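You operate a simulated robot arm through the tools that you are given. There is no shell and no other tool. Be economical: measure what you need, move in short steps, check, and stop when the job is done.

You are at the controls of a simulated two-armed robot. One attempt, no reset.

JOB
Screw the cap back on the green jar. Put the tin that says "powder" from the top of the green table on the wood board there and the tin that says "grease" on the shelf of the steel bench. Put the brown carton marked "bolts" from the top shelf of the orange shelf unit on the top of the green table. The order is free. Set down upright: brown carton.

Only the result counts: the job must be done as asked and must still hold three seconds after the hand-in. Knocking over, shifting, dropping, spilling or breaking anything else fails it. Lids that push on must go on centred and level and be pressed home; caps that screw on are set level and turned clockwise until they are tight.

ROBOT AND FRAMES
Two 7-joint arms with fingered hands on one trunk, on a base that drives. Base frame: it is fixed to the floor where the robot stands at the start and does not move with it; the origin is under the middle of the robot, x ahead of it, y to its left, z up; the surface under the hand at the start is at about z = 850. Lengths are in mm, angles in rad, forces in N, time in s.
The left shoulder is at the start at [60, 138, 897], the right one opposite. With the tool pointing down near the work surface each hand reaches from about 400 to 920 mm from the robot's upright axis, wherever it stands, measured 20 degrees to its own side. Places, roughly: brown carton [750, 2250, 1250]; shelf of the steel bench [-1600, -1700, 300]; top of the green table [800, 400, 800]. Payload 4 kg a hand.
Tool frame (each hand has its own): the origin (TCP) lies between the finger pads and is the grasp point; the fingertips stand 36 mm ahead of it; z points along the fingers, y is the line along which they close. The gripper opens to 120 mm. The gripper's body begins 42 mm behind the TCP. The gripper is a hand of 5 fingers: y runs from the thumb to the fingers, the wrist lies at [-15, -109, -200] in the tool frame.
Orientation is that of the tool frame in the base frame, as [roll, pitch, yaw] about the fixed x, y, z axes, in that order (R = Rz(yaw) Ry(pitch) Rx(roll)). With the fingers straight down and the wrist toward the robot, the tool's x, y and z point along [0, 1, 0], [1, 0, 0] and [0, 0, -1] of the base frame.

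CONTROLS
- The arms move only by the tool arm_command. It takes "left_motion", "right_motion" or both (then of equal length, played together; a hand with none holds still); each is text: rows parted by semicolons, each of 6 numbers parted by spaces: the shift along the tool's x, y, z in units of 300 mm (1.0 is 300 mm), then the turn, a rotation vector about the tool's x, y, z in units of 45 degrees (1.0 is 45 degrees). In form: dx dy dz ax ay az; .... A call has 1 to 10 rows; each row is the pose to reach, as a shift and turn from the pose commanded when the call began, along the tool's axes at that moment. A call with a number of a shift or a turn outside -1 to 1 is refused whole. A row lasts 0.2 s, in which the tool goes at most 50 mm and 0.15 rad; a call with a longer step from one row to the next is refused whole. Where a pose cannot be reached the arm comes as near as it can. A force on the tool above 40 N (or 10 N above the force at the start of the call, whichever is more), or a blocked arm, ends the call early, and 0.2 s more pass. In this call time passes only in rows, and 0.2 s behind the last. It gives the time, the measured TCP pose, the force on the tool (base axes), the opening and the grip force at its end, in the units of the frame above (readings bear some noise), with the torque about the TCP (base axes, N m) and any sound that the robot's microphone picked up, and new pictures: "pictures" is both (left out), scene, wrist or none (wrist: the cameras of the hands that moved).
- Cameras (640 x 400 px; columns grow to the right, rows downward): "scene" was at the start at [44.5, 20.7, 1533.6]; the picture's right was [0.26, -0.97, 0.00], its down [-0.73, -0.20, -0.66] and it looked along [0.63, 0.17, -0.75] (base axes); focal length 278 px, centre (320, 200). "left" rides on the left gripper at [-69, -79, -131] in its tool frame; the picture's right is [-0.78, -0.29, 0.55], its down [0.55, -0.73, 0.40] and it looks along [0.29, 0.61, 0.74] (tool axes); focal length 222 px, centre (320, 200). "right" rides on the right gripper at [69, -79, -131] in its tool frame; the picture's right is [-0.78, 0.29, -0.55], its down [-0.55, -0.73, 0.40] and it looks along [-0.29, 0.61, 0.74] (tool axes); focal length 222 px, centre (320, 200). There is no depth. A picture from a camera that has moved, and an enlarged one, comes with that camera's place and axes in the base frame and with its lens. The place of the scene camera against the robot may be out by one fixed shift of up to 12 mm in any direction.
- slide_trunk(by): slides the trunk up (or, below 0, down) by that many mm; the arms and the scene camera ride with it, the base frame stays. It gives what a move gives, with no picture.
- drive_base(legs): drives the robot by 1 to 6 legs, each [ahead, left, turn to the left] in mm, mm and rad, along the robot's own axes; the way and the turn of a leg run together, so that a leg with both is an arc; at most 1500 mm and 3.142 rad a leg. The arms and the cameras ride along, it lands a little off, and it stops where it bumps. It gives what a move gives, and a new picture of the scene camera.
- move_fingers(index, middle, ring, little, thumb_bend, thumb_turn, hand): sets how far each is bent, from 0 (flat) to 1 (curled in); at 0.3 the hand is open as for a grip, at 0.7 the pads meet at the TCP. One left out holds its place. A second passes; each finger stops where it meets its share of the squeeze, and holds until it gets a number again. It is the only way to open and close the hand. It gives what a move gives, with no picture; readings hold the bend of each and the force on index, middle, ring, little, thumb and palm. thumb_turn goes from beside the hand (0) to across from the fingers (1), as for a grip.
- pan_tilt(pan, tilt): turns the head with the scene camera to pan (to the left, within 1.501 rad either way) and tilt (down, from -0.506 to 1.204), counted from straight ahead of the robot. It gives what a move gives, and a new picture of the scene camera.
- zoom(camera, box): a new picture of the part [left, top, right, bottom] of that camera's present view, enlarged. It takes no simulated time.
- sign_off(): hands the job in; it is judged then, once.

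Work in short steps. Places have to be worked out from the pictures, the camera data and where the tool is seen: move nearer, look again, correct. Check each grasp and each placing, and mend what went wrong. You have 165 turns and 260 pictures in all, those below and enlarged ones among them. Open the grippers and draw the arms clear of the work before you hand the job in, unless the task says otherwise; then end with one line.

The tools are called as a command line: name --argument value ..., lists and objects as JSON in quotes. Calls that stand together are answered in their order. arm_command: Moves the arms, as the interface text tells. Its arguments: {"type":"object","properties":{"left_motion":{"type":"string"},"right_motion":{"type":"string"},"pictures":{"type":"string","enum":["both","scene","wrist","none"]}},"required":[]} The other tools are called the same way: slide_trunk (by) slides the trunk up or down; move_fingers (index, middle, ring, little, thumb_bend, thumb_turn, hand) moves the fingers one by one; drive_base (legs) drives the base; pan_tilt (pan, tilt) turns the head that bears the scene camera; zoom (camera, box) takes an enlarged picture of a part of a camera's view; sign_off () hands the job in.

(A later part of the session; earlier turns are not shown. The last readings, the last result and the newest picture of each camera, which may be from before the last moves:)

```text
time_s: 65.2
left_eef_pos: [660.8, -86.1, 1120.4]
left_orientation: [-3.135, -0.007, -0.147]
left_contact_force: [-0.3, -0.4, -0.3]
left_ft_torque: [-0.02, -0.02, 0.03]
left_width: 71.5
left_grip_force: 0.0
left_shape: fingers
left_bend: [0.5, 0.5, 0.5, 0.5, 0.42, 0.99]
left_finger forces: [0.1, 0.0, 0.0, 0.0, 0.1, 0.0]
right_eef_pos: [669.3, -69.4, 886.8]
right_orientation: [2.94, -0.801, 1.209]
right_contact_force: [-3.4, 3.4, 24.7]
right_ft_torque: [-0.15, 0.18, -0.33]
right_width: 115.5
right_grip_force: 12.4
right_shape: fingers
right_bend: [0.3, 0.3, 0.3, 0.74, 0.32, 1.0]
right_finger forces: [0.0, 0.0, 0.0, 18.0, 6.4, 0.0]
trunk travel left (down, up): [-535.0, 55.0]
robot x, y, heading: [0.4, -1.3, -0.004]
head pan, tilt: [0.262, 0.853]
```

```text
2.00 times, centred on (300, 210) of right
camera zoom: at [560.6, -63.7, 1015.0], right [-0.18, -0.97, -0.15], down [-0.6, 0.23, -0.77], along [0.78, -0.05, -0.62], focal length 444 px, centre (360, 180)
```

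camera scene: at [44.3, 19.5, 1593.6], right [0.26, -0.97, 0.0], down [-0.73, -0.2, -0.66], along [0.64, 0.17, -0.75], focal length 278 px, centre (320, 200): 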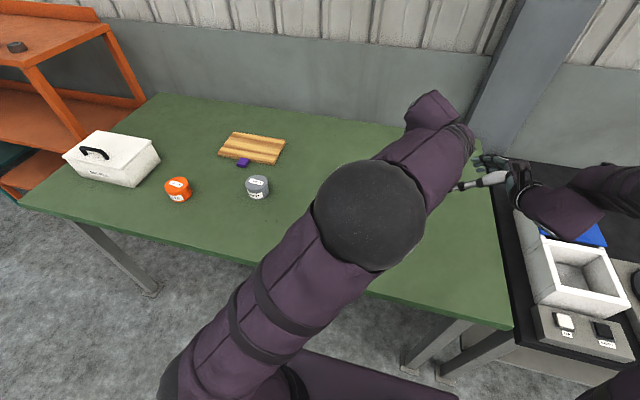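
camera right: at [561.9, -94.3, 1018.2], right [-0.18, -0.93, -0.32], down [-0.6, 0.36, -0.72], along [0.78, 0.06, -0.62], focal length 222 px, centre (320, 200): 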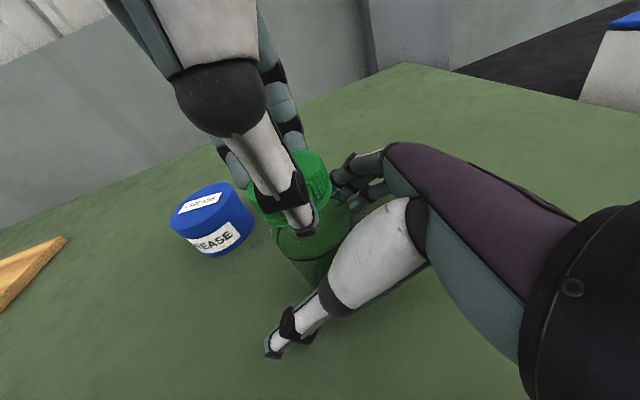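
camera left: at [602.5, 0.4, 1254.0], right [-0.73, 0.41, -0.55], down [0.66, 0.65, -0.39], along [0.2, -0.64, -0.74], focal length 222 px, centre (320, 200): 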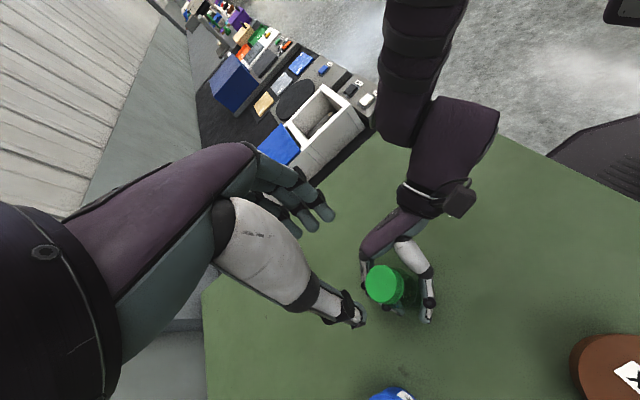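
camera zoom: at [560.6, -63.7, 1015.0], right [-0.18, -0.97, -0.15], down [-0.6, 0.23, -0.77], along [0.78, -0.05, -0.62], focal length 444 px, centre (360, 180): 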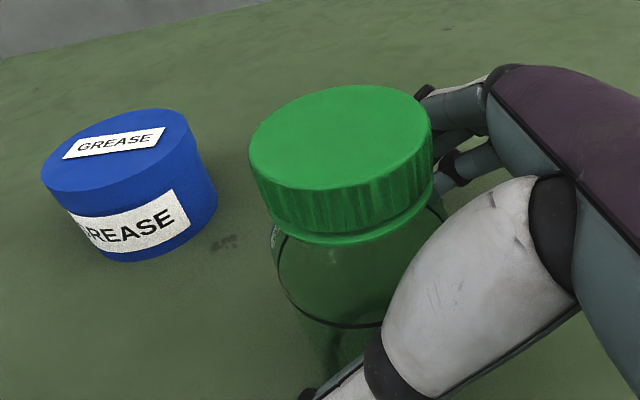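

The right little finger is stuck under the jar's base, so the jar leans. I'll use the left hand to hold the cap from above; I bring it over at yaw ≈45°.

arm_command --left_motion "-0.008 -0.008 0 0 0 -0.167; -0.016 -0.016 0 0 0 -0.333; -0.024 -0.025 0.03 0 0 -0.5; -0.032 -0.033 0.06 0 0 -0.667; -0.04 -0.041 0.09 0 0 -0.833; -0.048 -0.05 0.1 0 0 -1.0" --pictures "both"

zoom --camera "right" --box '[200, 110, 400, 310]'

```text
time_s: 66.6
left_eef_pos: [649.2, -69.2, 1093.0]
left_orientation: [3.141, -0.01, 0.64]
left_contact_force: [-0.9, 0.5, -0.3]
left_ft_torque: [-0.02, -0.02, -0.02]
left_width: 71.3
left_grip_force: 0.0
left_shape: fingers
left_bend: [0.5, 0.5, 0.5, 0.5, 0.42, 0.99]
left_finger forces: [0.1, 0.1, 0.0, 0.1, 0.0, 0.0]
right_eef_pos: [669.6, -69.0, 886.7]
right_orientation: [2.94, -0.803, 1.209]
right_contact_force: [-6.3, 0.9, 23.5]
right_ft_torque: [-0.31, 0.14, -0.31]
right_width: 116.7
right_grip_force: 11.9
right_shape: fingers
right_bend: [0.3, 0.3, 0.3, 0.72, 0.31, 1.0]
right_finger forces: [0.0, 0.1, 0.1, 18.8, 4.6, 0.0]
trunk travel left (down, up): [-535.0, 55.0]
robot x, y, heading: [0.7, 1.0, 0.001]
head pan, tilt: [0.262, 0.853]
camera scene: at [41.5, 20.9, 1593.7], right [0.26, -0.97, 0.0], down [-0.73, -0.2, -0.66], along [0.64, 0.17, -0.75], focal length 278 px, centre (320, 200)
camera left: at [545.8, -46.8, 1225.1], right [-0.8, -0.23, -0.56], down [0.01, 0.92, -0.39], along [0.6, -0.32, -0.73], focal length 222 px, centre (320, 200)
```

scene: 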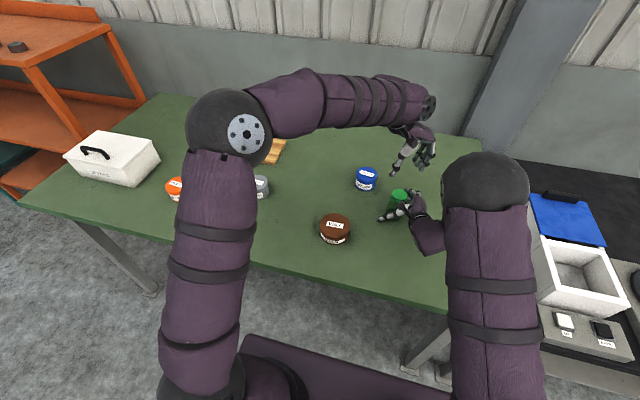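
left: 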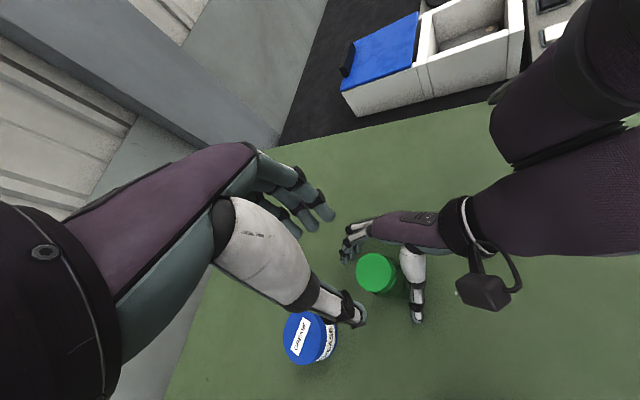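

```text
2.00 times, centred on (300, 210) of right
camera zoom: at [560.4, -63.8, 1015.4], right [-0.18, -0.97, -0.15], down [-0.6, 0.23, -0.77], along [0.78, -0.05, -0.62], focal length 444 px, centre (360, 180)
```

zoom: 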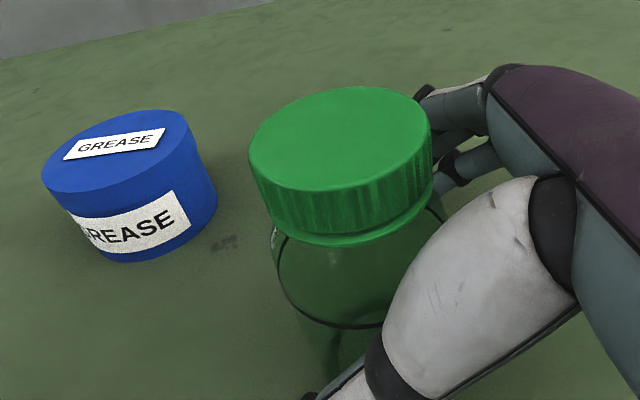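

Cap top is at about (650,-67,960), leaning ~10° toward the robot. I tilt the left hand to match and lower it over the cap.

arm_command --left_motion "0 -0.004 0.09 -0.04 0.053 0; 0 -0.008 0.19 -0.08 0.107 0; 0 -0.012 0.29 -0.12 0.16 0; 0 -0.012 0.37 -0.12 0.16 0" --pictures "wrist"

zoom --camera "right" --box '[200, 110, 400, 310]'

```text
time_s: 67.6
left_eef_pos: [649.8, -61.3, 981.4]
left_orientation: [3.046, -0.139, 0.646]
left_contact_force: [-0.4, 0.3, 0.0]
left_ft_torque: [0.0, 0.01, 0.02]
left_width: 71.2
left_grip_force: 0.1
left_shape: fingers
left_bend: [0.5, 0.5, 0.5, 0.5, 0.42, 0.99]
left_finger forces: [0.1, 0.1, 0.1, 0.0, 0.0, 0.1]
right_eef_pos: [670.7, -68.8, 888.0]
right_orientation: [2.938, -0.801, 1.211]
right_contact_force: [-5.7, 0.5, 22.3]
right_ft_torque: [-0.33, 0.12, -0.31]
right_width: 117.1
right_grip_force: 11.3
right_shape: fingers
right_bend: [0.3, 0.3, 0.3, 0.72, 0.31, 1.0]
right_finger forces: [0.0, 0.1, 0.0, 18.3, 4.5, 0.0]
trunk travel left (down, up): [-535.0, 55.0]
robot x, y, heading: [-3.6, 0.6, -0.001]
head pan, tilt: [0.262, 0.853]
camera left: at [526.4, -41.0, 1094.7], right [-0.7, -0.23, -0.68], down [0.07, 0.92, -0.39], along [0.71, -0.32, -0.63], focal length 222 px, centre (320, 200)
```

left: 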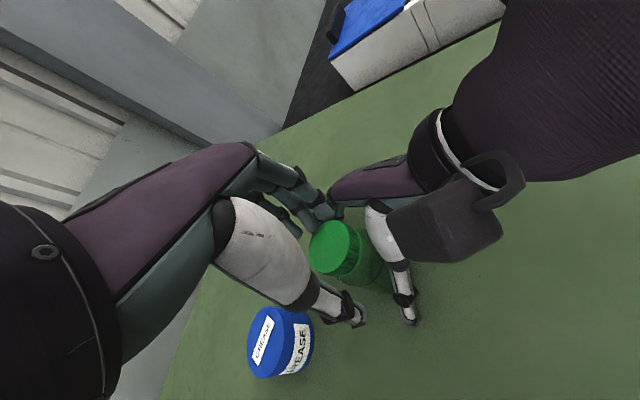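

```text
2.00 times, centred on (300, 210) of right
camera zoom: at [560.7, -63.8, 1015.5], right [-0.18, -0.97, -0.15], down [-0.6, 0.23, -0.77], along [0.78, -0.05, -0.62], focal length 444 px, centre (360, 180)
```

zoom: 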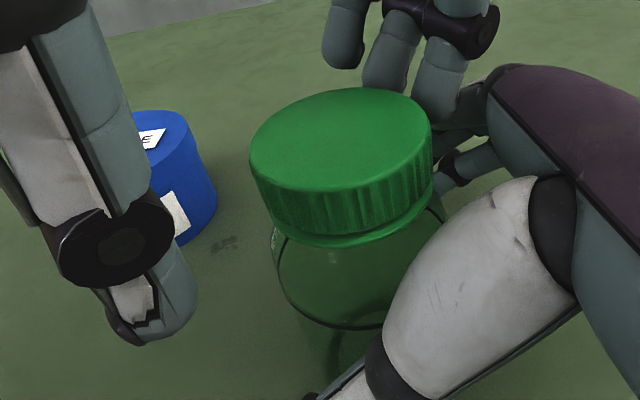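

Cap is between thumb and fingers; I close the left hand on it.

move_fingers --hand "left" --index 0.75 --middle 0.75 --ring 0.7 --little 0.7 --thumb_bend 0.75 --thumb_turn 1

zoom --camera "right" --box '[200, 110, 400, 310]'

```text
time_s: 68.6
left_eef_pos: [649.5, -60.6, 981.2]
left_orientation: [3.046, -0.138, 0.646]
left_contact_force: [-0.5, 0.0, -1.3]
left_ft_torque: [-0.02, -0.03, 0.03]
left_width: 38.3
left_grip_force: 22.3
left_shape: fingers
left_bend: [0.73, 0.73, 0.7, 0.7, 0.55, 1.0]
left_finger forces: [12.5, 11.3, 0.0, 0.0, 21.8, 0.0]
right_eef_pos: [670.5, -70.2, 887.1]
right_orientation: [2.941, -0.802, 1.208]
right_contact_force: [-5.3, 0.1, 24.4]
right_ft_torque: [-0.4, 0.14, -0.3]
right_width: 116.9
right_grip_force: 12.3
right_shape: fingers
right_bend: [0.3, 0.3, 0.3, 0.72, 0.31, 1.0]
right_finger forces: [0.1, 0.0, 0.0, 19.6, 5.0, 0.1]
trunk travel left (down, up): [-535.0, 55.0]
robot x, y, heading: [-0.3, 2.4, 0.001]
head pan, tilt: [0.262, 0.853]
```

```text
2.00 times, centred on (300, 210) of right
camera zoom: at [560.6, -63.8, 1015.5], right [-0.18, -0.97, -0.15], down [-0.6, 0.23, -0.77], along [0.78, -0.05, -0.62], focal length 444 px, centre (360, 180)
```

zoom: 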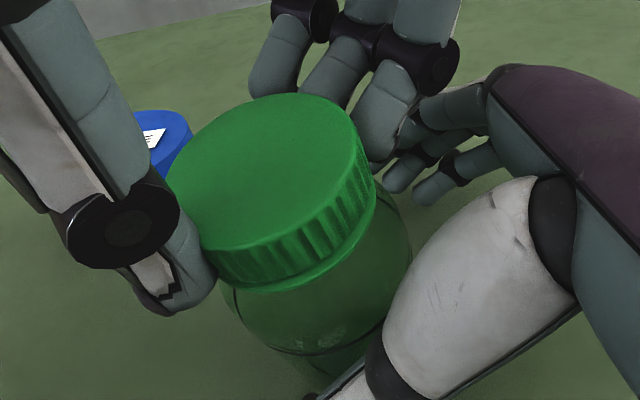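

The cap is gripped (jar leans toward the thumb). I lift it 70 mm with the left hand off the right little finger.

arm_command --left_motion "0 0.004 -0.05 0 0 0; 0 0.01 -0.12 0 0 0; 0 0.015 -0.19 0 0 0; 0 0.02 -0.25 0 0 0" --pictures "none"

zoom --camera "right" --box '[180, 60, 400, 310]'

```text
time_s: 69.6
left_eef_pos: [640.5, -67.9, 1058.3]
left_orientation: [3.044, -0.137, 0.644]
left_contact_force: [0.6, 0.1, -0.7]
left_ft_torque: [-0.02, 0.0, -0.01]
left_width: 38.5
left_grip_force: 22.7
left_shape: fingers
left_bend: [0.73, 0.73, 0.7, 0.7, 0.55, 1.0]
left_finger forces: [12.5, 11.5, 0.0, 0.0, 21.9, 0.0]
right_eef_pos: [670.4, -70.4, 888.4]
right_orientation: [2.94, -0.802, 1.209]
right_contact_force: [-6.7, 0.4, 25.8]
right_ft_torque: [-0.43, 0.16, -0.35]
right_width: 117.0
right_grip_force: 13.4
right_shape: fingers
right_bend: [0.3, 0.3, 0.3, 0.72, 0.31, 1.0]
right_finger forces: [0.0, 0.0, 0.1, 21.3, 5.4, 0.0]
trunk travel left (down, up): [-535.0, 55.0]
robot x, y, heading: [-1.0, 1.3, -0.003]
head pan, tilt: [0.262, 0.853]
```

```text
1.60 times, centred on (290, 185) of right
camera zoom: at [560.4, -63.7, 1015.5], right [-0.18, -0.97, -0.15], down [-0.6, 0.23, -0.77], along [0.78, -0.05, -0.62], focal length 355 px, centre (368, 224)
```

zoom: 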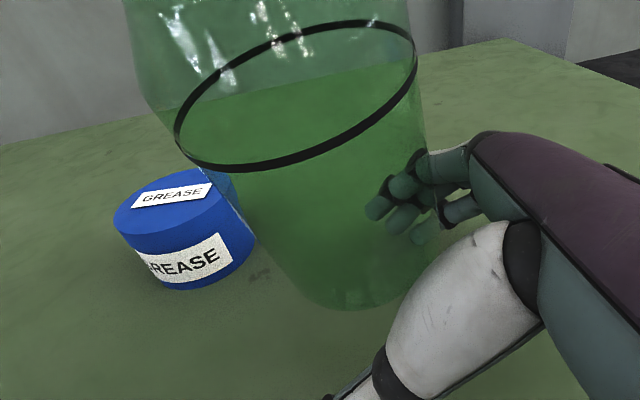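

The jar is free. The right little finger was actually jammed against the table; I back the right hand out and up.

arm_command --right_motion "0.03 0 -0.06 0 0 0; 0.05 0 -0.18 0 0 0; 0.05 0 -0.32 0 0 0; 0.05 0 -0.46 0 0 0; 0.05 0 -0.6 0 0 0; 0.05 0 -0.72 0 0 0" --pictures "wrist"

zoom --camera "left" --box '[280, 200, 460, 340]'

```text
time_s: 71.0
left_eef_pos: [641.3, -68.9, 1056.9]
left_orientation: [3.047, -0.138, 0.645]
left_contact_force: [-0.1, 0.2, -0.9]
left_ft_torque: [0.01, 0.0, 0.01]
left_width: 38.4
left_grip_force: 22.7
left_shape: fingers
left_bend: [0.73, 0.73, 0.7, 0.7, 0.55, 1.0]
left_finger forces: [12.6, 11.3, 0.0, 0.1, 21.9, 0.0]
right_eef_pos: [578.6, -186.8, 1044.7]
right_orientation: [2.945, -0.799, 1.205]
right_contact_force: [0.5, 0.2, 0.4]
right_ft_torque: [0.02, 0.01, -0.03]
right_width: 118.3
right_grip_force: 0.1
right_shape: fingers
right_bend: [0.3, 0.3, 0.3, 0.3, 0.3, 1.0]
right_finger forces: [0.0, 0.0, 0.1, 0.1, 0.1, 0.0]
trunk travel left (down, up): [-535.0, 55.0]
robot x, y, heading: [-0.2, -1.4, -0.001]
head pan, tilt: [0.262, 0.853]
camera right: at [470.0, -181.0, 1173.4], right [-0.18, -0.97, -0.15], down [-0.6, 0.23, -0.77], along [0.78, -0.05, -0.63], focal length 222 px, centre (320, 200)
```

right: 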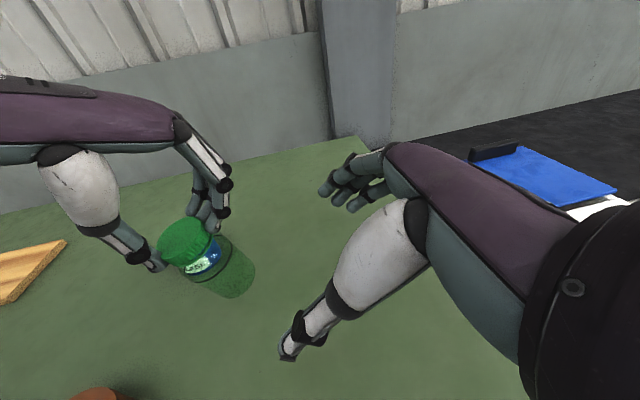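

```text
2.86 times, centred on (370, 270) of left
camera zoom: at [519.1, -47.2, 1170.5], right [-0.7, -0.23, -0.67], down [0.07, 0.92, -0.39], along [0.71, -0.32, -0.63], focal length 635 px, centre (177, 0)
```

zoom: 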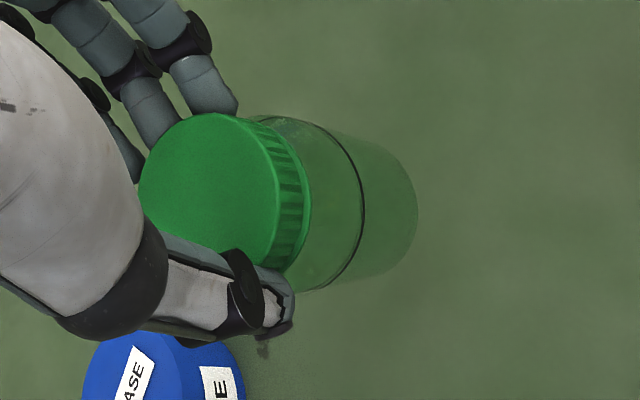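

I straighten the left wrist by ~10° so the jar is vertical, and check.

arm_command --left_motion "0 0 0 0.07 -0.093 0; 0 0 0.04 0.14 -0.187 0; 0 0 0.12 0.14 -0.187 0" --pictures "none"

zoom --camera "right" --box '[150, 180, 290, 340]'

zoom --camera "left" --box '[280, 200, 460, 340]'

```text
time_s: 71.8
left_eef_pos: [649.3, -67.9, 1020.4]
left_orientation: [-3.126, 0.011, 0.639]
left_contact_force: [-0.6, -0.6, -1.4]
left_ft_torque: [-0.02, 0.0, 0.02]
left_width: 38.3
left_grip_force: 22.8
left_shape: fingers
left_bend: [0.73, 0.73, 0.7, 0.7, 0.55, 1.0]
left_finger forces: [12.5, 11.6, 0.1, 0.1, 21.9, 0.0]
right_eef_pos: [581.1, -187.1, 1043.6]
right_orientation: [2.944, -0.801, 1.208]
right_contact_force: [0.0, -0.6, -0.9]
right_ft_torque: [0.02, 0.04, 0.01]
right_width: 118.2
right_grip_force: 0.1
right_shape: fingers
right_bend: [0.3, 0.3, 0.3, 0.3, 0.3, 1.0]
right_finger forces: [0.0, 0.0, 0.0, 0.0, 0.1, 0.1]
trunk travel left (down, up): [-535.0, 55.0]
robot x, y, heading: [3.5, 1.3, -0.004]
head pan, tilt: [0.262, 0.853]
```

```text
2.50 times, centred on (220, 260) of right
camera zoom: at [471.1, -180.4, 1173.2], right [-0.18, -0.97, -0.15], down [-0.6, 0.23, -0.77], along [0.78, -0.05, -0.62], focal length 555 px, centre (570, 50)
```

zoom: 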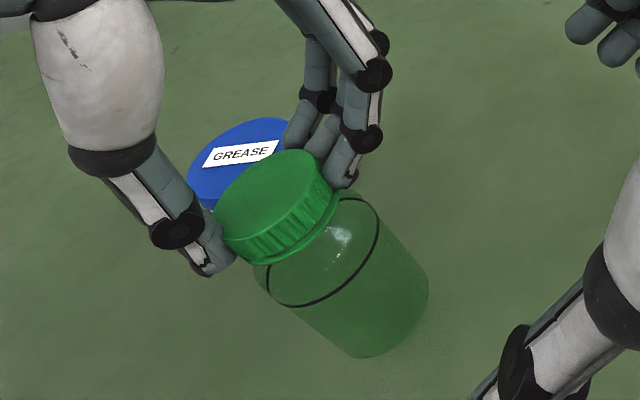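

```text
2.86 times, centred on (370, 270) of left
camera zoom: at [549.2, -47.0, 1154.7], right [-0.81, -0.23, -0.53], down [0.0, 0.92, -0.39], along [0.58, -0.32, -0.75], focal length 635 px, centre (177, 0)
```

zoom: 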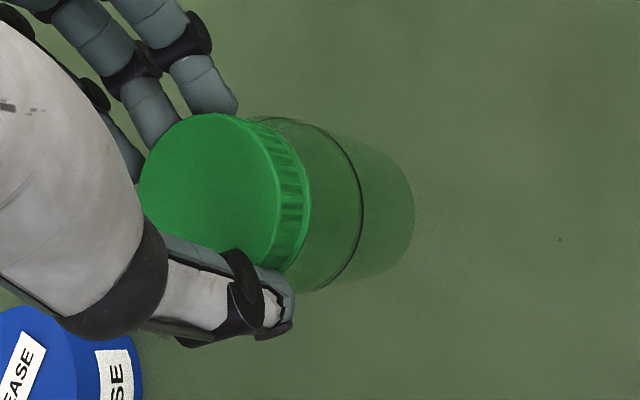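

The base is still ~4° toward −y; I correct and lower close to the table.

arm_command --left_motion "0 0 0.04 0.04 0.03 0; 0 0 0.09 0.08 0.06 0; 0 0 0.125 0.08 0.06 0" --pictures "none"

arm_command --left_motion "0 0 0.008 0 0 0; 0 0 0.015 0 0 0; 0 0 0.021 0 0 0" --pictures "none"

zoom --camera "right" --box '[150, 180, 290, 340]'

```text
time_s: 72.6
left_eef_pos: [647.6, -67.4, 982.5]
left_orientation: [-3.062, -0.034, 0.636]
left_contact_force: [-0.8, 0.3, -2.6]
left_ft_torque: [-0.02, 0.02, -0.02]
left_width: 38.5
left_grip_force: 23.4
left_shape: fingers
left_bend: [0.73, 0.73, 0.7, 0.7, 0.55, 1.0]
left_finger forces: [12.6, 11.5, 0.1, 0.1, 21.9, 0.0]
right_eef_pos: [581.0, -185.2, 1045.5]
right_orientation: [2.942, -0.798, 1.207]
right_contact_force: [-1.1, 0.2, -0.9]
right_ft_torque: [0.01, 0.01, -0.01]
right_width: 118.5
right_grip_force: 0.0
right_shape: fingers
right_bend: [0.3, 0.3, 0.3, 0.3, 0.3, 1.0]
right_finger forces: [0.0, 0.0, 0.1, 0.1, 0.0, 0.0]
trunk travel left (down, up): [-535.0, 55.0]
robot x, y, heading: [1.5, 0.3, -0.0]
head pan, tilt: [0.262, 0.853]
```

```text
time_s: 73.4
left_eef_pos: [647.7, -67.7, 976.0]
left_orientation: [-3.061, -0.036, 0.636]
left_contact_force: [-0.6, -0.2, -0.3]
left_ft_torque: [-0.02, -0.04, -0.03]
left_width: 38.7
left_grip_force: 22.5
left_shape: fingers
left_bend: [0.73, 0.73, 0.7, 0.7, 0.55, 1.0]
left_finger forces: [12.5, 11.6, 0.0, 0.0, 21.9, 0.0]
right_eef_pos: [580.0, -187.2, 1044.8]
right_orientation: [2.942, -0.799, 1.207]
right_contact_force: [-0.1, -0.1, 0.0]
right_ft_torque: [-0.04, -0.01, 0.01]
right_width: 118.3
right_grip_force: 0.1
right_shape: fingers
right_bend: [0.3, 0.3, 0.3, 0.3, 0.3, 1.0]
right_finger forces: [0.0, 0.0, 0.0, 0.0, 0.0, 0.0]
trunk travel left (down, up): [-535.0, 55.0]
robot x, y, heading: [1.3, 1.4, 0.007]
head pan, tilt: [0.262, 0.853]
```

```text
2.50 times, centred on (220, 260) of right
camera zoom: at [470.9, -180.3, 1173.3], right [-0.18, -0.97, -0.15], down [-0.6, 0.23, -0.77], along [0.78, -0.05, -0.62], focal length 555 px, centre (570, 50)
```

zoom: 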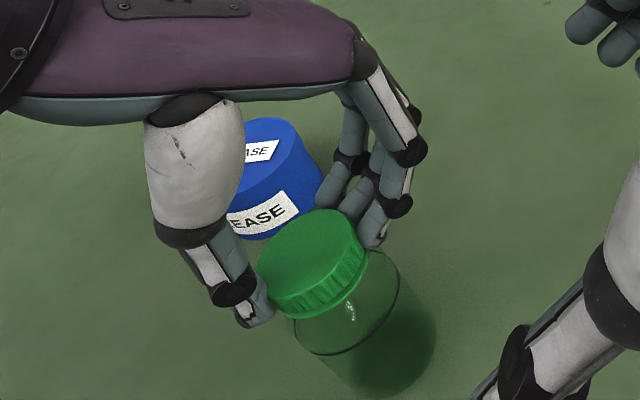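

Almost down; I lower a few more millimetres for contact.

arm_command --left_motion "0 0 0.006 0 0 0; 0 0 0.011 0 0 0; 0 0 0.016 0 0 0; 0 0 0.021 0 0 0" --pictures "none"

```text
time_s: 74.4
left_eef_pos: [647.0, -67.5, 972.6]
left_orientation: [-3.067, -0.04, 0.636]
left_contact_force: [-0.4, -3.0, 11.5]
left_ft_torque: [0.1, 0.08, 0.01]
left_width: 38.3
left_grip_force: 24.5
left_shape: fingers
left_bend: [0.73, 0.73, 0.7, 0.7, 0.55, 1.0]
left_finger forces: [14.3, 12.6, 0.0, 0.0, 22.2, 0.0]
right_eef_pos: [580.0, -185.8, 1045.4]
right_orientation: [2.94, -0.801, 1.209]
right_contact_force: [-0.2, 0.5, -0.4]
right_ft_torque: [-0.05, 0.0, -0.02]
right_width: 118.2
right_grip_force: 0.1
right_shape: fingers
right_bend: [0.3, 0.3, 0.3, 0.3, 0.3, 1.0]
right_finger forces: [0.0, 0.0, 0.0, 0.0, 0.0, 0.0]
trunk travel left (down, up): [-535.0, 55.0]
robot x, y, heading: [1.5, -1.8, -0.003]
head pan, tilt: [0.262, 0.853]
```

Contact 11 N: the jar stands on the table. I open the left hand gently, then check.

move_fingers --hand "left" --index 0.55 --middle 0.55 --ring 0.55 --little 0.55 --thumb_bend 0.38

zoom --camera "right" --box '[150, 180, 290, 340]'

arm_command --left_motion "0 0 -0.06 0 0 0; 0 0 -0.16 0 0 0; 0 0 -0.3 0 0 0; 0 0 -0.44 0 0 0" --pictures "none"

zoom --camera "right" --box '[150, 180, 290, 340]'

```text
time_s: 75.4
left_eef_pos: [646.7, -66.5, 970.9]
left_orientation: [-3.063, -0.036, 0.636]
left_contact_force: [-0.1, -0.8, 0.4]
left_ft_torque: [-0.01, -0.02, 0.04]
left_width: 69.4
left_grip_force: 0.1
left_shape: fingers
left_bend: [0.55, 0.55, 0.55, 0.55, 0.38, 0.98]
left_finger forces: [0.1, 0.1, 0.0, 0.0, 0.1, 0.1]
right_eef_pos: [580.2, -185.8, 1046.2]
right_orientation: [2.941, -0.8, 1.206]
right_contact_force: [0.5, -0.1, -0.3]
right_ft_torque: [-0.01, -0.02, -0.01]
right_width: 118.2
right_grip_force: 0.0
right_shape: fingers
right_bend: [0.3, 0.3, 0.3, 0.3, 0.3, 1.0]
right_finger forces: [0.0, 0.0, 0.0, 0.0, 0.0, 0.1]
trunk travel left (down, up): [-535.0, 55.0]
robot x, y, heading: [-1.1, 0.5, -0.003]
head pan, tilt: [0.262, 0.853]
```

```text
2.50 times, centred on (220, 260) of right
camera zoom: at [470.9, -180.3, 1173.2], right [-0.18, -0.97, -0.15], down [-0.6, 0.23, -0.77], along [0.78, -0.05, -0.62], focal length 555 px, centre (570, 50)
```

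zoom: 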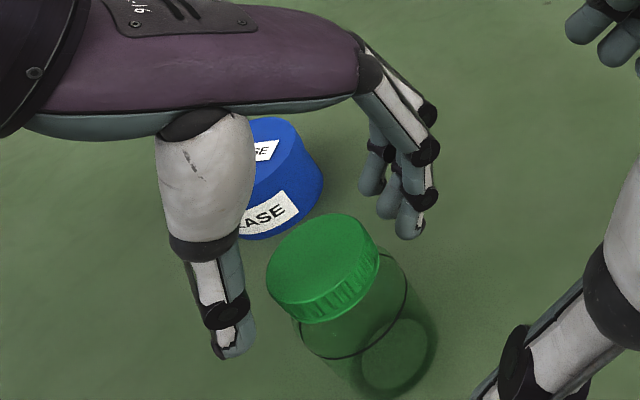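

```text
time_s: 76.4
left_eef_pos: [648.1, -77.8, 1102.0]
left_orientation: [-3.062, -0.036, 0.635]
left_contact_force: [-0.3, -0.4, -0.5]
left_ft_torque: [0.01, 0.02, -0.02]
left_width: 69.3
left_grip_force: 0.0
left_shape: fingers
left_bend: [0.55, 0.55, 0.55, 0.55, 0.38, 0.98]
left_finger forces: [0.1, 0.0, 0.1, 0.0, 0.0, 0.1]
right_eef_pos: [578.9, -187.1, 1044.2]
right_orientation: [2.945, -0.8, 1.204]
right_contact_force: [0.2, 0.3, 0.2]
right_ft_torque: [-0.06, -0.03, -0.01]
right_width: 118.4
right_grip_force: 0.0
right_shape: fingers
right_bend: [0.3, 0.3, 0.3, 0.3, 0.3, 1.0]
right_finger forces: [0.1, 0.0, 0.0, 0.0, 0.1, 0.1]
trunk travel left (down, up): [-535.0, 55.0]
robot x, y, heading: [2.2, -1.6, -0.002]
head pan, tilt: [0.262, 0.853]
```

```text
2.50 times, centred on (220, 260) of right
camera zoom: at [470.6, -180.2, 1173.4], right [-0.18, -0.97, -0.15], down [-0.6, 0.23, -0.77], along [0.78, -0.05, -0.62], focal length 555 px, centre (570, 50)
```

zoom: 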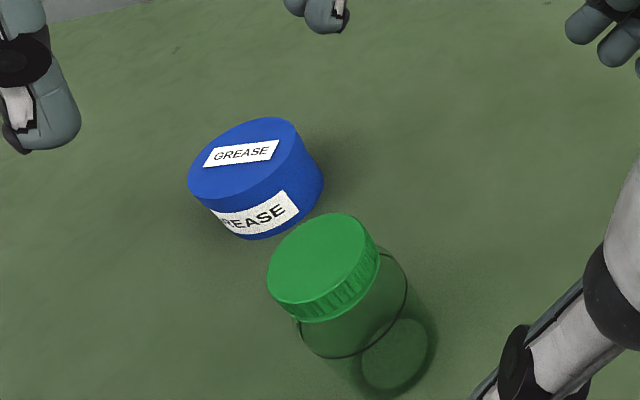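

Jar stands upright, capped, at about (633,-59). Next the powder tin: I raise both hands and turn the left back toward default before driving left.

arm_command --left_motion "0 0 -0.02 -0.01 -0.015 -0.167; 0 0 -0.05 -0.019 -0.031 -0.333; 0 0 -0.08 -0.028 -0.046 -0.5; 0 0 -0.11 -0.038 -0.061 -0.667; 0 0 -0.14 -0.047 -0.077 -0.833; 0 0 -0.16 -0.057 -0.092 -1.0" --right_motion "0.034 0.004 -0.028 0 0 0; 0.069 0.009 -0.055 0 0 0; 0.103 0.013 -0.083 0 0 0; 0.137 0.017 -0.111 0 0 0; 0.172 0.022 -0.138 0 0 0; 0.206 0.026 -0.166 0 0 0" --pictures "none"

drive_base --legs '[[0, 300, 0]]'

```text
time_s: 77.8
left_eef_pos: [649.2, -82.2, 1150.1]
left_orientation: [-3.127, -0.001, 1.425]
left_contact_force: [-0.7, 0.1, 0.3]
left_ft_torque: [-0.03, 0.0, 0.03]
left_width: 70.0
left_grip_force: 0.1
left_shape: fingers
left_bend: [0.55, 0.55, 0.55, 0.55, 0.38, 0.98]
left_finger forces: [0.1, 0.0, 0.0, 0.0, 0.0, 0.0]
right_eef_pos: [582.4, -179.1, 1123.3]
right_orientation: [2.943, -0.8, 1.206]
right_contact_force: [-0.6, 1.0, 0.7]
right_ft_torque: [0.02, 0.02, 0.01]
right_width: 118.6
right_grip_force: 0.0
right_shape: fingers
right_bend: [0.3, 0.3, 0.3, 0.3, 0.3, 1.0]
right_finger forces: [0.1, 0.0, 0.0, 0.0, 0.1, 0.0]
trunk travel left (down, up): [-535.0, 55.0]
robot x, y, heading: [0.0, -1.4, 0.001]
head pan, tilt: [0.262, 0.853]
```

```text
time_s: 79.8
left_eef_pos: [649.4, 214.3, 1150.3]
left_orientation: [-3.125, 0.001, 1.421]
left_contact_force: [-0.3, 0.2, 0.0]
left_ft_torque: [0.02, 0.01, 0.01]
left_width: 69.7
left_grip_force: 0.0
left_shape: fingers
left_bend: [0.55, 0.55, 0.55, 0.55, 0.38, 0.98]
left_finger forces: [0.0, 0.0, 0.1, 0.0, 0.0, 0.0]
right_eef_pos: [582.7, 117.5, 1122.4]
right_orientation: [2.942, -0.8, 1.204]
right_contact_force: [0.7, -0.5, -0.8]
right_ft_torque: [-0.02, -0.01, -0.01]
right_width: 118.3
right_grip_force: 0.0
right_shape: fingers
right_bend: [0.3, 0.3, 0.3, 0.3, 0.3, 1.0]
right_finger forces: [0.0, 0.0, 0.0, 0.1, 0.0, 0.0]
trunk travel left (down, up): [-535.0, 55.0]
robot x, y, heading: [-0.5, 297.4, 0.001]
head pan, tilt: [0.262, 0.853]
camera scene: at [45.2, 319.6, 1593.6], right [0.26, -0.97, 0.0], down [-0.73, -0.19, -0.66], along [0.64, 0.17, -0.75], focal length 278 px, centre (320, 200)
```

scene: 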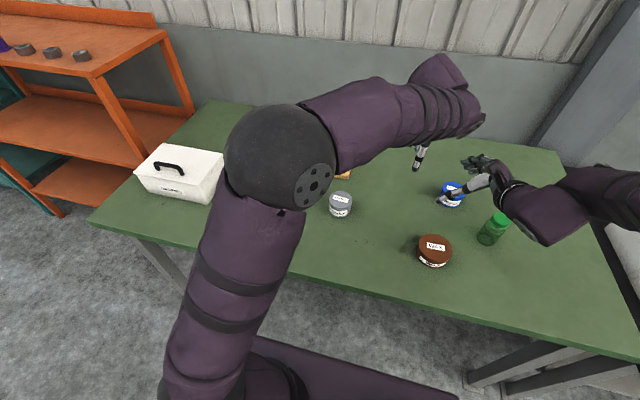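

Powder tin is at about (647,411). I open the left hand and move it above the tin.

move_fingers --hand "left" --index 0.3 --middle 0.3 --ring 0.3 --little 0.3 --thumb_bend 0.3

arm_command --left_motion "0.108 -0.016 0.07 0 0 -0.032; 0.215 -0.032 0.15 0 0 -0.064; 0.323 -0.048 0.23 0 0 -0.096; 0.43 -0.065 0.31 0 0 -0.128; 0.538 -0.081 0.4 0 0 -0.16; 0.646 -0.097 0.48 0 0 -0.19" --pictures "both"

```text
time_s: 80.8
left_eef_pos: [649.6, 212.7, 1148.9]
left_orientation: [-3.123, 0.0, 1.42]
left_contact_force: [0.2, 0.6, 0.0]
left_ft_torque: [-0.01, -0.02, -0.05]
left_width: 118.9
left_grip_force: 0.0
left_shape: fingers
left_bend: [0.3, 0.3, 0.3, 0.3, 0.3, 0.97]
left_finger forces: [0.0, 0.0, 0.0, 0.1, 0.0, 0.0]
right_eef_pos: [582.1, 116.4, 1122.1]
right_orientation: [2.942, -0.801, 1.205]
right_contact_force: [-0.1, -0.1, 0.6]
right_ft_torque: [0.03, 0.04, 0.01]
right_width: 118.5
right_grip_force: 0.1
right_shape: fingers
right_bend: [0.3, 0.3, 0.3, 0.3, 0.3, 1.0]
right_finger forces: [0.0, 0.1, 0.0, 0.1, 0.0, 0.0]
trunk travel left (down, up): [-535.0, 55.0]
robot x, y, heading: [-2.7, 296.7, -0.005]
head pan, tilt: [0.262, 0.853]
```

```text
time_s: 82.2
left_eef_pos: [649.0, 408.4, 1009.1]
left_orientation: [-3.127, -0.001, 1.568]
left_contact_force: [0.1, -0.2, 1.9]
left_ft_torque: [-0.04, 0.01, 0.03]
left_width: 118.8
left_grip_force: 0.1
left_shape: fingers
left_bend: [0.3, 0.3, 0.3, 0.3, 0.3, 0.97]
left_finger forces: [0.1, 0.0, 0.1, 0.0, 0.1, 0.0]
right_eef_pos: [581.9, 116.7, 1122.5]
right_orientation: [2.946, -0.8, 1.201]
right_contact_force: [0.2, 0.0, 1.1]
right_ft_torque: [0.01, -0.01, -0.01]
right_width: 118.1
right_grip_force: 0.1
right_shape: fingers
right_bend: [0.3, 0.3, 0.3, 0.3, 0.3, 1.0]
right_finger forces: [0.0, 0.1, 0.1, 0.0, 0.0, 0.0]
trunk travel left (down, up): [-535.0, 55.0]
robot x, y, heading: [3.5, 299.3, -0.005]
head pan, tilt: [0.262, 0.853]
camera scene: at [45.6, 318.9, 1593.6], right [0.26, -0.97, 0.0], down [-0.73, -0.19, -0.66], along [0.64, 0.17, -0.75], focal length 278 px, centre (320, 200)
camera left: at [572.4, 338.0, 1142.0], right [-0.3, -0.78, -0.54], down [-0.74, 0.55, -0.38], along [0.6, 0.29, -0.75], focal length 222 px, centre (320, 200)
```

scene: 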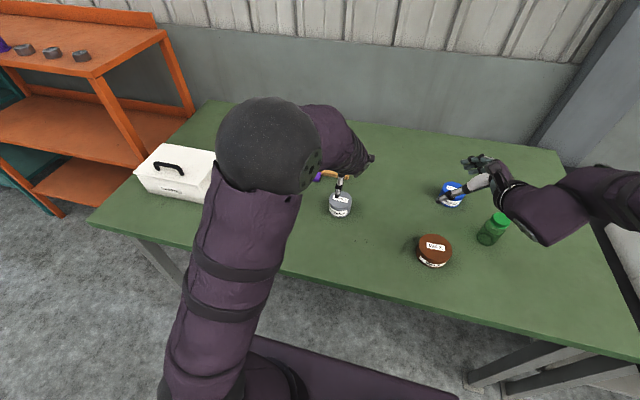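
left: 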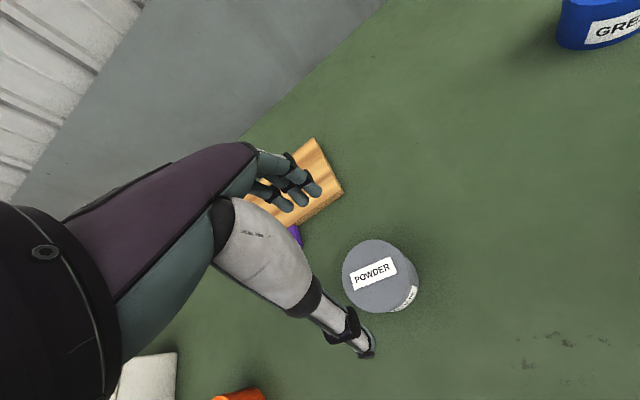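

Wrist view puts the tin top at about (637,399). I shift and lower to z≈955 and look again.

arm_command --left_motion "-0.03 -0.04 0.06 0 0 0; -0.03 -0.04 0.18 0 0 0" --pictures "wrist"

```text
time_s: 82.8
left_eef_pos: [634.2, 401.0, 953.0]
left_orientation: [-3.124, -0.004, 1.569]
left_contact_force: [0.2, -0.3, 0.5]
left_ft_torque: [-0.01, 0.01, -0.02]
left_width: 119.0
left_grip_force: 0.0
left_shape: fingers
left_bend: [0.3, 0.3, 0.3, 0.3, 0.3, 0.97]
left_finger forces: [0.0, 0.0, 0.1, 0.0, 0.1, 0.1]
right_eef_pos: [583.0, 116.7, 1122.0]
right_orientation: [2.945, -0.802, 1.202]
right_contact_force: [-0.3, -0.3, 0.1]
right_ft_torque: [0.0, 0.05, 0.02]
right_width: 118.1
right_grip_force: 0.0
right_shape: fingers
right_bend: [0.3, 0.3, 0.3, 0.3, 0.3, 1.0]
right_finger forces: [0.0, 0.2, 0.0, 0.1, 0.0, 0.0]
trunk travel left (down, up): [-535.0, 55.0]
robot x, y, heading: [0.9, 298.6, 0.002]
head pan, tilt: [0.262, 0.853]
camera left: at [558.5, 330.3, 1086.7], right [-0.3, -0.78, -0.54], down [-0.74, 0.55, -0.38], along [0.6, 0.29, -0.75], focal length 222 px, centre (320, 200)
```

left: 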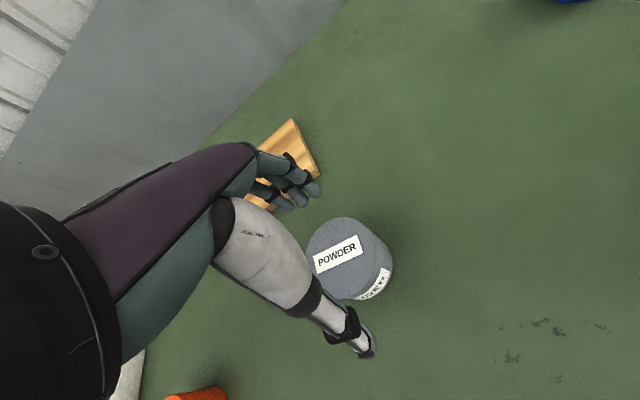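

Two views agree: tin centre (635,397), top z≈917. I lower to TCP z≈897 and grip.

arm_command --left_motion "-0.013 0.003 0.06 0 0 0; -0.013 0.003 0.13 0 0 0; -0.013 0.003 0.187 0 0 0" --pictures "wrist"

move_fingers --hand "left" --index 0.75 --middle 0.75 --ring 0.75 --little 0.75 --thumb_bend 0.75 --thumb_turn 1

zoom --camera "left" --box '[200, 130, 440, 370]'

```text
time_s: 83.6
left_eef_pos: [635.4, 395.6, 895.1]
left_orientation: [-3.127, 0.0, 1.569]
left_contact_force: [0.7, -0.5, 0.0]
left_ft_torque: [-0.06, 0.01, 0.01]
left_width: 118.7
left_grip_force: 0.1
left_shape: fingers
left_bend: [0.3, 0.3, 0.3, 0.3, 0.3, 0.97]
left_finger forces: [0.0, 0.0, 0.0, 0.1, 0.0, 0.1]
right_eef_pos: [582.5, 115.7, 1122.6]
right_orientation: [2.942, -0.8, 1.203]
right_contact_force: [0.3, 0.5, -0.3]
right_ft_torque: [0.0, 0.06, 0.06]
right_width: 118.4
right_grip_force: 0.1
right_shape: fingers
right_bend: [0.3, 0.3, 0.3, 0.3, 0.3, 1.0]
right_finger forces: [0.0, 0.1, 0.0, 0.0, 0.1, 0.0]
trunk travel left (down, up): [-535.0, 55.0]
robot x, y, heading: [1.5, 300.1, -0.004]
head pan, tilt: [0.262, 0.853]
camera left: at [558.1, 325.4, 1029.9], right [-0.3, -0.78, -0.54], down [-0.74, 0.55, -0.38], along [0.6, 0.29, -0.75], focal length 222 px, centre (320, 200)
```

left: 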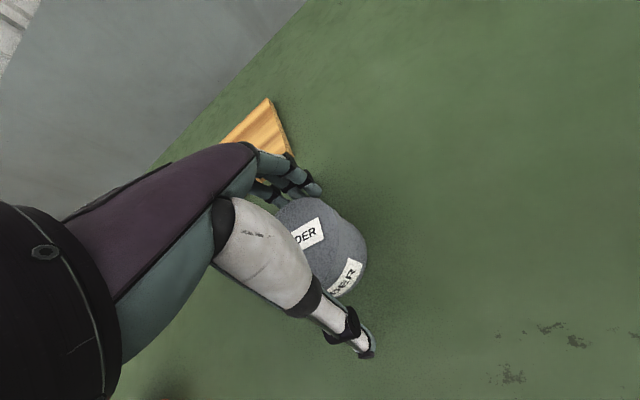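

```text
time_s: 84.6
left_eef_pos: [634.9, 395.5, 896.6]
left_orientation: [-3.128, 0.0, 1.569]
left_contact_force: [1.7, -1.2, 2.7]
left_ft_torque: [0.04, -0.25, -0.04]
left_width: 58.8
left_grip_force: 38.7
left_shape: fingers
left_bend: [0.59, 0.56, 0.6, 0.71, 0.53, 0.98]
left_finger forces: [8.9, 10.0, 10.3, 9.1, 38.7, 0.1]
right_eef_pos: [582.9, 115.4, 1122.1]
right_orientation: [2.942, -0.799, 1.203]
right_contact_force: [-0.2, 0.3, -0.4]
right_ft_torque: [0.0, -0.04, 0.0]
right_width: 118.1
right_grip_force: 0.1
right_shape: fingers
right_bend: [0.3, 0.3, 0.3, 0.3, 0.3, 1.0]
right_finger forces: [0.0, 0.1, 0.0, 0.1, 0.0, 0.2]
trunk travel left (down, up): [-535.0, 55.0]
robot x, y, heading: [3.7, 295.5, -0.005]
head pan, tilt: [0.262, 0.853]
```

```text
1.67 times, centred on (320, 250) of left
camera zoom: at [557.8, 325.2, 1030.4], right [-0.3, -0.78, -0.54], down [-0.74, 0.55, -0.38], along [0.6, 0.29, -0.75], focal length 370 px, centre (320, 117)
```

zoom: 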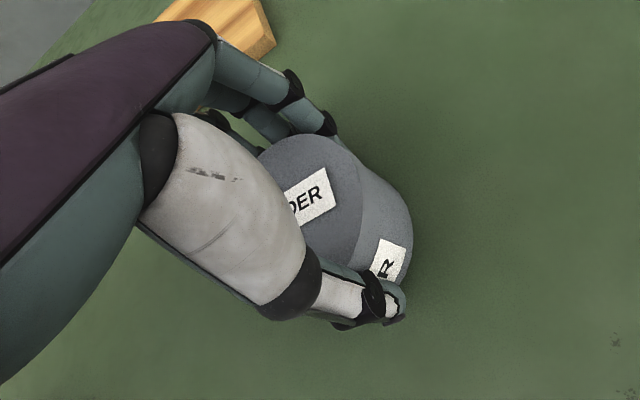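

Firm four-finger grip. I lift and move toward the board, checking on the way.

arm_command --left_motion "0 0 -0.13 0 0 0; 0 0 -0.28 0 0 0; 0 0.05 -0.4 0 0 0; 0.05 0.17 -0.4 0 0 0; 0.1 0.3 -0.4 0 0 0; 0.15 0.43 -0.4 0 0 0; 0.2 0.55 -0.4 0 0 0" --pictures "both"

```text
time_s: 86.2
left_eef_pos: [804.3, 458.5, 1013.1]
left_orientation: [-3.122, -0.003, 1.569]
left_contact_force: [0.3, 0.2, -3.0]
left_ft_torque: [-0.02, -0.05, 0.0]
left_width: 58.4
left_grip_force: 37.9
left_shape: fingers
left_bend: [0.59, 0.57, 0.61, 0.71, 0.53, 0.98]
left_finger forces: [8.4, 9.4, 10.1, 9.5, 38.3, 0.1]
right_eef_pos: [583.6, 117.5, 1122.2]
right_orientation: [2.944, -0.8, 1.202]
right_contact_force: [0.6, -0.4, -0.7]
right_ft_torque: [0.03, 0.01, 0.03]
right_width: 118.3
right_grip_force: 0.0
right_shape: fingers
right_bend: [0.3, 0.3, 0.3, 0.3, 0.3, 1.0]
right_finger forces: [0.0, 0.0, 0.0, 0.0, 0.1, 0.1]
trunk travel left (down, up): [-535.0, 55.0]
robot x, y, heading: [2.4, 300.9, -0.003]
head pan, tilt: [0.262, 0.853]
camera scene: at [46.7, 319.1, 1593.5], right [0.26, -0.97, 0.0], down [-0.73, -0.19, -0.66], along [0.63, 0.17, -0.75], focal length 278 px, centre (320, 200)
camera left: at [728.4, 388.1, 1147.1], right [-0.3, -0.78, -0.54], down [-0.74, 0.55, -0.38], along [0.6, 0.29, -0.75], focal length 222 px, centre (320, 200)
```

scene: 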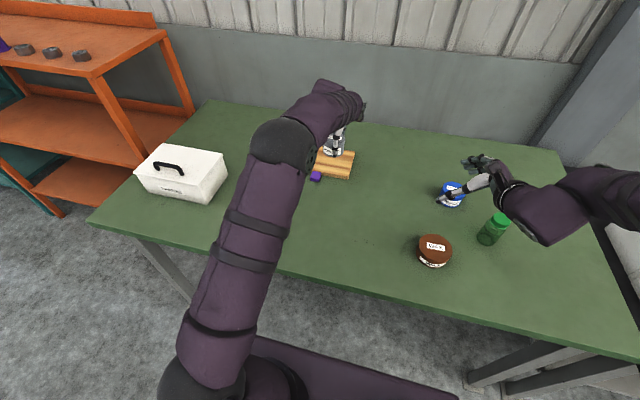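
left: 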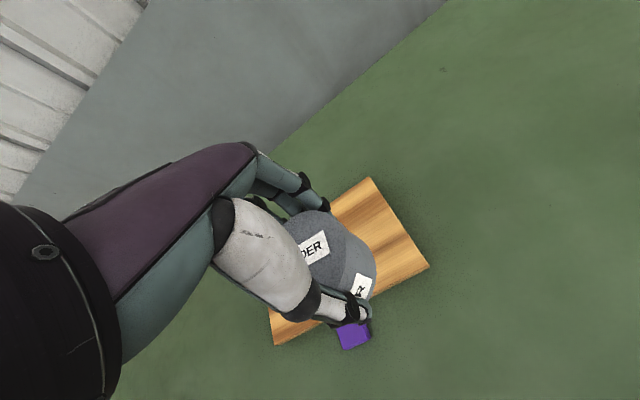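

Board spans x≈788–936, y≈405–646; the purple block lies in front at (756,522). I move over (860,495) and lower to z≈950.

arm_command --left_motion "0.05 0.09 0 0 0 0; 0.12 0.187 0.03 0 0 0; 0.12 0.187 0.12 0 0 0; 0.12 0.187 0.2 0 0 0" --pictures "wrist"

```text
time_s: 87.2
left_eef_pos: [858.1, 493.5, 954.6]
left_orientation: [-3.124, -0.002, 1.568]
left_contact_force: [0.8, 0.1, -3.6]
left_ft_torque: [-0.07, 0.01, 0.01]
left_width: 58.4
left_grip_force: 38.1
left_shape: fingers
left_bend: [0.59, 0.57, 0.61, 0.71, 0.53, 0.98]
left_finger forces: [8.5, 9.2, 10.1, 9.6, 38.1, 0.0]
right_eef_pos: [582.8, 118.7, 1122.6]
right_orientation: [2.941, -0.801, 1.202]
right_contact_force: [-0.2, 0.5, -0.5]
right_ft_torque: [0.01, -0.02, 0.0]
right_width: 118.3
right_grip_force: 0.1
right_shape: fingers
right_bend: [0.3, 0.3, 0.3, 0.3, 0.3, 1.0]
right_finger forces: [0.0, 0.0, 0.0, 0.0, 0.1, 0.0]
trunk travel left (down, up): [-535.0, 55.0]
robot x, y, heading: [0.0, 299.5, -0.002]
head pan, tilt: [0.262, 0.853]
camera left: at [782.0, 423.2, 1087.4], right [-0.3, -0.78, -0.54], down [-0.74, 0.55, -0.38], along [0.6, 0.29, -0.75], focal length 222 px, centre (320, 200)
```

left: 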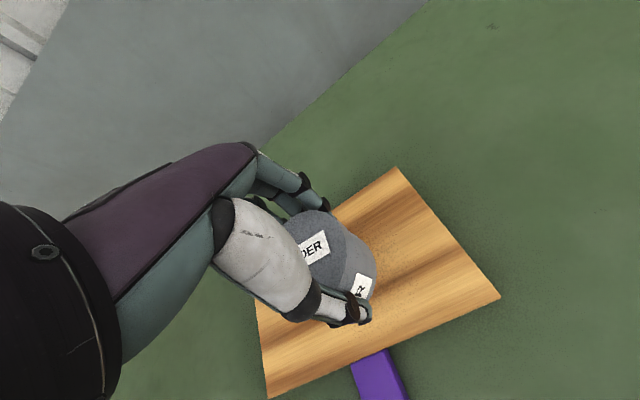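

Over the board. I lower in steps until the tin touches.

arm_command --left_motion "0 0 0.05 0 0 0; 0 0 0.09 0 0 0; 0 0 0.11 0 0 0; 0 0 0.125 0 0 0" --pictures "none"

arm_command --left_motion "0 0 0.006 0 0 0; 0 0 0.012 0 0 0; 0 0 0.018 0 0 0" --pictures "none"

```text
time_s: 88.2
left_eef_pos: [856.9, 493.1, 916.0]
left_orientation: [-3.125, -0.003, 1.567]
left_contact_force: [0.2, 0.3, -2.8]
left_ft_torque: [-0.05, -0.05, 0.03]
left_width: 58.2
left_grip_force: 38.1
left_shape: fingers
left_bend: [0.59, 0.57, 0.61, 0.71, 0.53, 0.98]
left_finger forces: [8.5, 9.3, 10.1, 9.7, 38.1, 0.0]
right_eef_pos: [582.4, 115.8, 1122.9]
right_orientation: [2.942, -0.801, 1.202]
right_contact_force: [0.2, -0.1, -0.6]
right_ft_torque: [0.01, 0.05, -0.01]
right_width: 118.2
right_grip_force: 0.1
right_shape: fingers
right_bend: [0.3, 0.3, 0.3, 0.3, 0.3, 1.0]
right_finger forces: [0.1, 0.0, 0.0, 0.0, 0.0, 0.0]
trunk travel left (down, up): [-535.0, 55.0]
robot x, y, heading: [3.2, 298.3, -0.006]
head pan, tilt: [0.262, 0.853]
```

```text
time_s: 89.0
left_eef_pos: [856.8, 491.2, 914.2]
left_orientation: [-3.131, -0.004, 1.569]
left_contact_force: [0.7, 0.5, 7.5]
left_ft_torque: [0.12, -0.29, 0.02]
left_width: 58.5
left_grip_force: 41.2
left_shape: fingers
left_bend: [0.59, 0.57, 0.61, 0.71, 0.53, 0.97]
left_finger forces: [9.4, 10.2, 10.9, 10.5, 41.3, 0.0]
right_eef_pos: [581.5, 115.7, 1123.8]
right_orientation: [2.941, -0.801, 1.203]
right_contact_force: [-0.6, 0.1, 0.8]
right_ft_torque: [0.01, 0.03, 0.01]
right_width: 118.2
right_grip_force: 0.0
right_shape: fingers
right_bend: [0.3, 0.3, 0.3, 0.3, 0.3, 1.0]
right_finger forces: [0.1, 0.1, 0.0, 0.1, 0.1, 0.0]
trunk travel left (down, up): [-535.0, 55.0]
robot x, y, heading: [-1.0, 297.8, -0.002]
head pan, tilt: [0.262, 0.853]
```

Contact on the board (≈10 N). I release and lift off.

move_fingers --hand "left" --index 0.38 --middle 0.38 --ring 0.38 --little 0.38 --thumb_bend 0.36

arm_command --left_motion "0 0 -0.08 0 0 0; 0 0 -0.2 0 0 0; 0 0 -0.34 0 0 0; 0 -0.05 -0.48 0 0 0" --pictures "wrist"

```text
time_s: 90.0
left_eef_pos: [855.7, 491.6, 909.6]
left_orientation: [-3.127, -0.001, 1.569]
left_contact_force: [0.3, 0.9, 0.4]
left_ft_torque: [-0.02, -0.02, -0.02]
left_width: 97.8
left_grip_force: 0.2
left_shape: fingers
left_bend: [0.38, 0.38, 0.38, 0.38, 0.36, 0.98]
left_finger forces: [0.0, 0.0, 0.0, 0.0, 0.0, 0.1]
right_eef_pos: [583.2, 115.0, 1123.3]
right_orientation: [2.943, -0.8, 1.203]
right_contact_force: [0.0, 0.3, 0.4]
right_ft_torque: [-0.05, 0.0, 0.01]
right_width: 118.5
right_grip_force: 0.0
right_shape: fingers
right_bend: [0.3, 0.3, 0.3, 0.3, 0.3, 1.0]
right_finger forces: [0.0, 0.0, 0.0, 0.1, 0.0, 0.0]
trunk travel left (down, up): [-535.0, 55.0]
robot x, y, heading: [-0.3, 296.9, -0.003]
head pan, tilt: [0.262, 0.853]
```

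```text
time_s: 91.0
left_eef_pos: [843.2, 490.4, 1055.6]
left_orientation: [-3.125, -0.004, 1.568]
left_contact_force: [-0.7, -0.7, 0.6]
left_ft_torque: [0.02, -0.02, -0.02]
left_width: 98.0
left_grip_force: 0.0
left_shape: fingers
left_bend: [0.38, 0.38, 0.38, 0.38, 0.36, 0.98]
left_finger forces: [0.1, 0.1, 0.1, 0.0, 0.0, 0.1]
right_eef_pos: [582.3, 116.6, 1123.1]
right_orientation: [2.943, -0.8, 1.202]
right_contact_force: [-0.2, 0.5, -0.4]
right_ft_torque: [-0.01, 0.0, -0.01]
right_width: 118.2
right_grip_force: 0.1
right_shape: fingers
right_bend: [0.3, 0.3, 0.3, 0.3, 0.3, 1.0]
right_finger forces: [0.1, 0.0, 0.0, 0.0, 0.1, 0.0]
trunk travel left (down, up): [-535.0, 55.0]
robot x, y, heading: [2.1, 296.8, -0.008]
head pan, tilt: [0.262, 0.853]
camera left: at [766.3, 419.5, 1189.2], right [-0.3, -0.78, -0.54], down [-0.74, 0.55, -0.38], along [0.6, 0.29, -0.75], focal length 222 px, centre (320, 200)
```

left: 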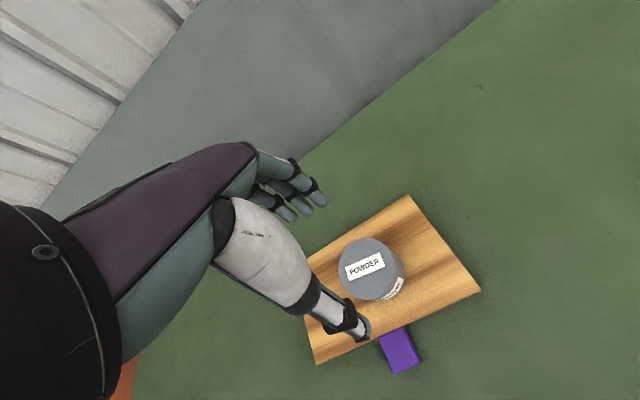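

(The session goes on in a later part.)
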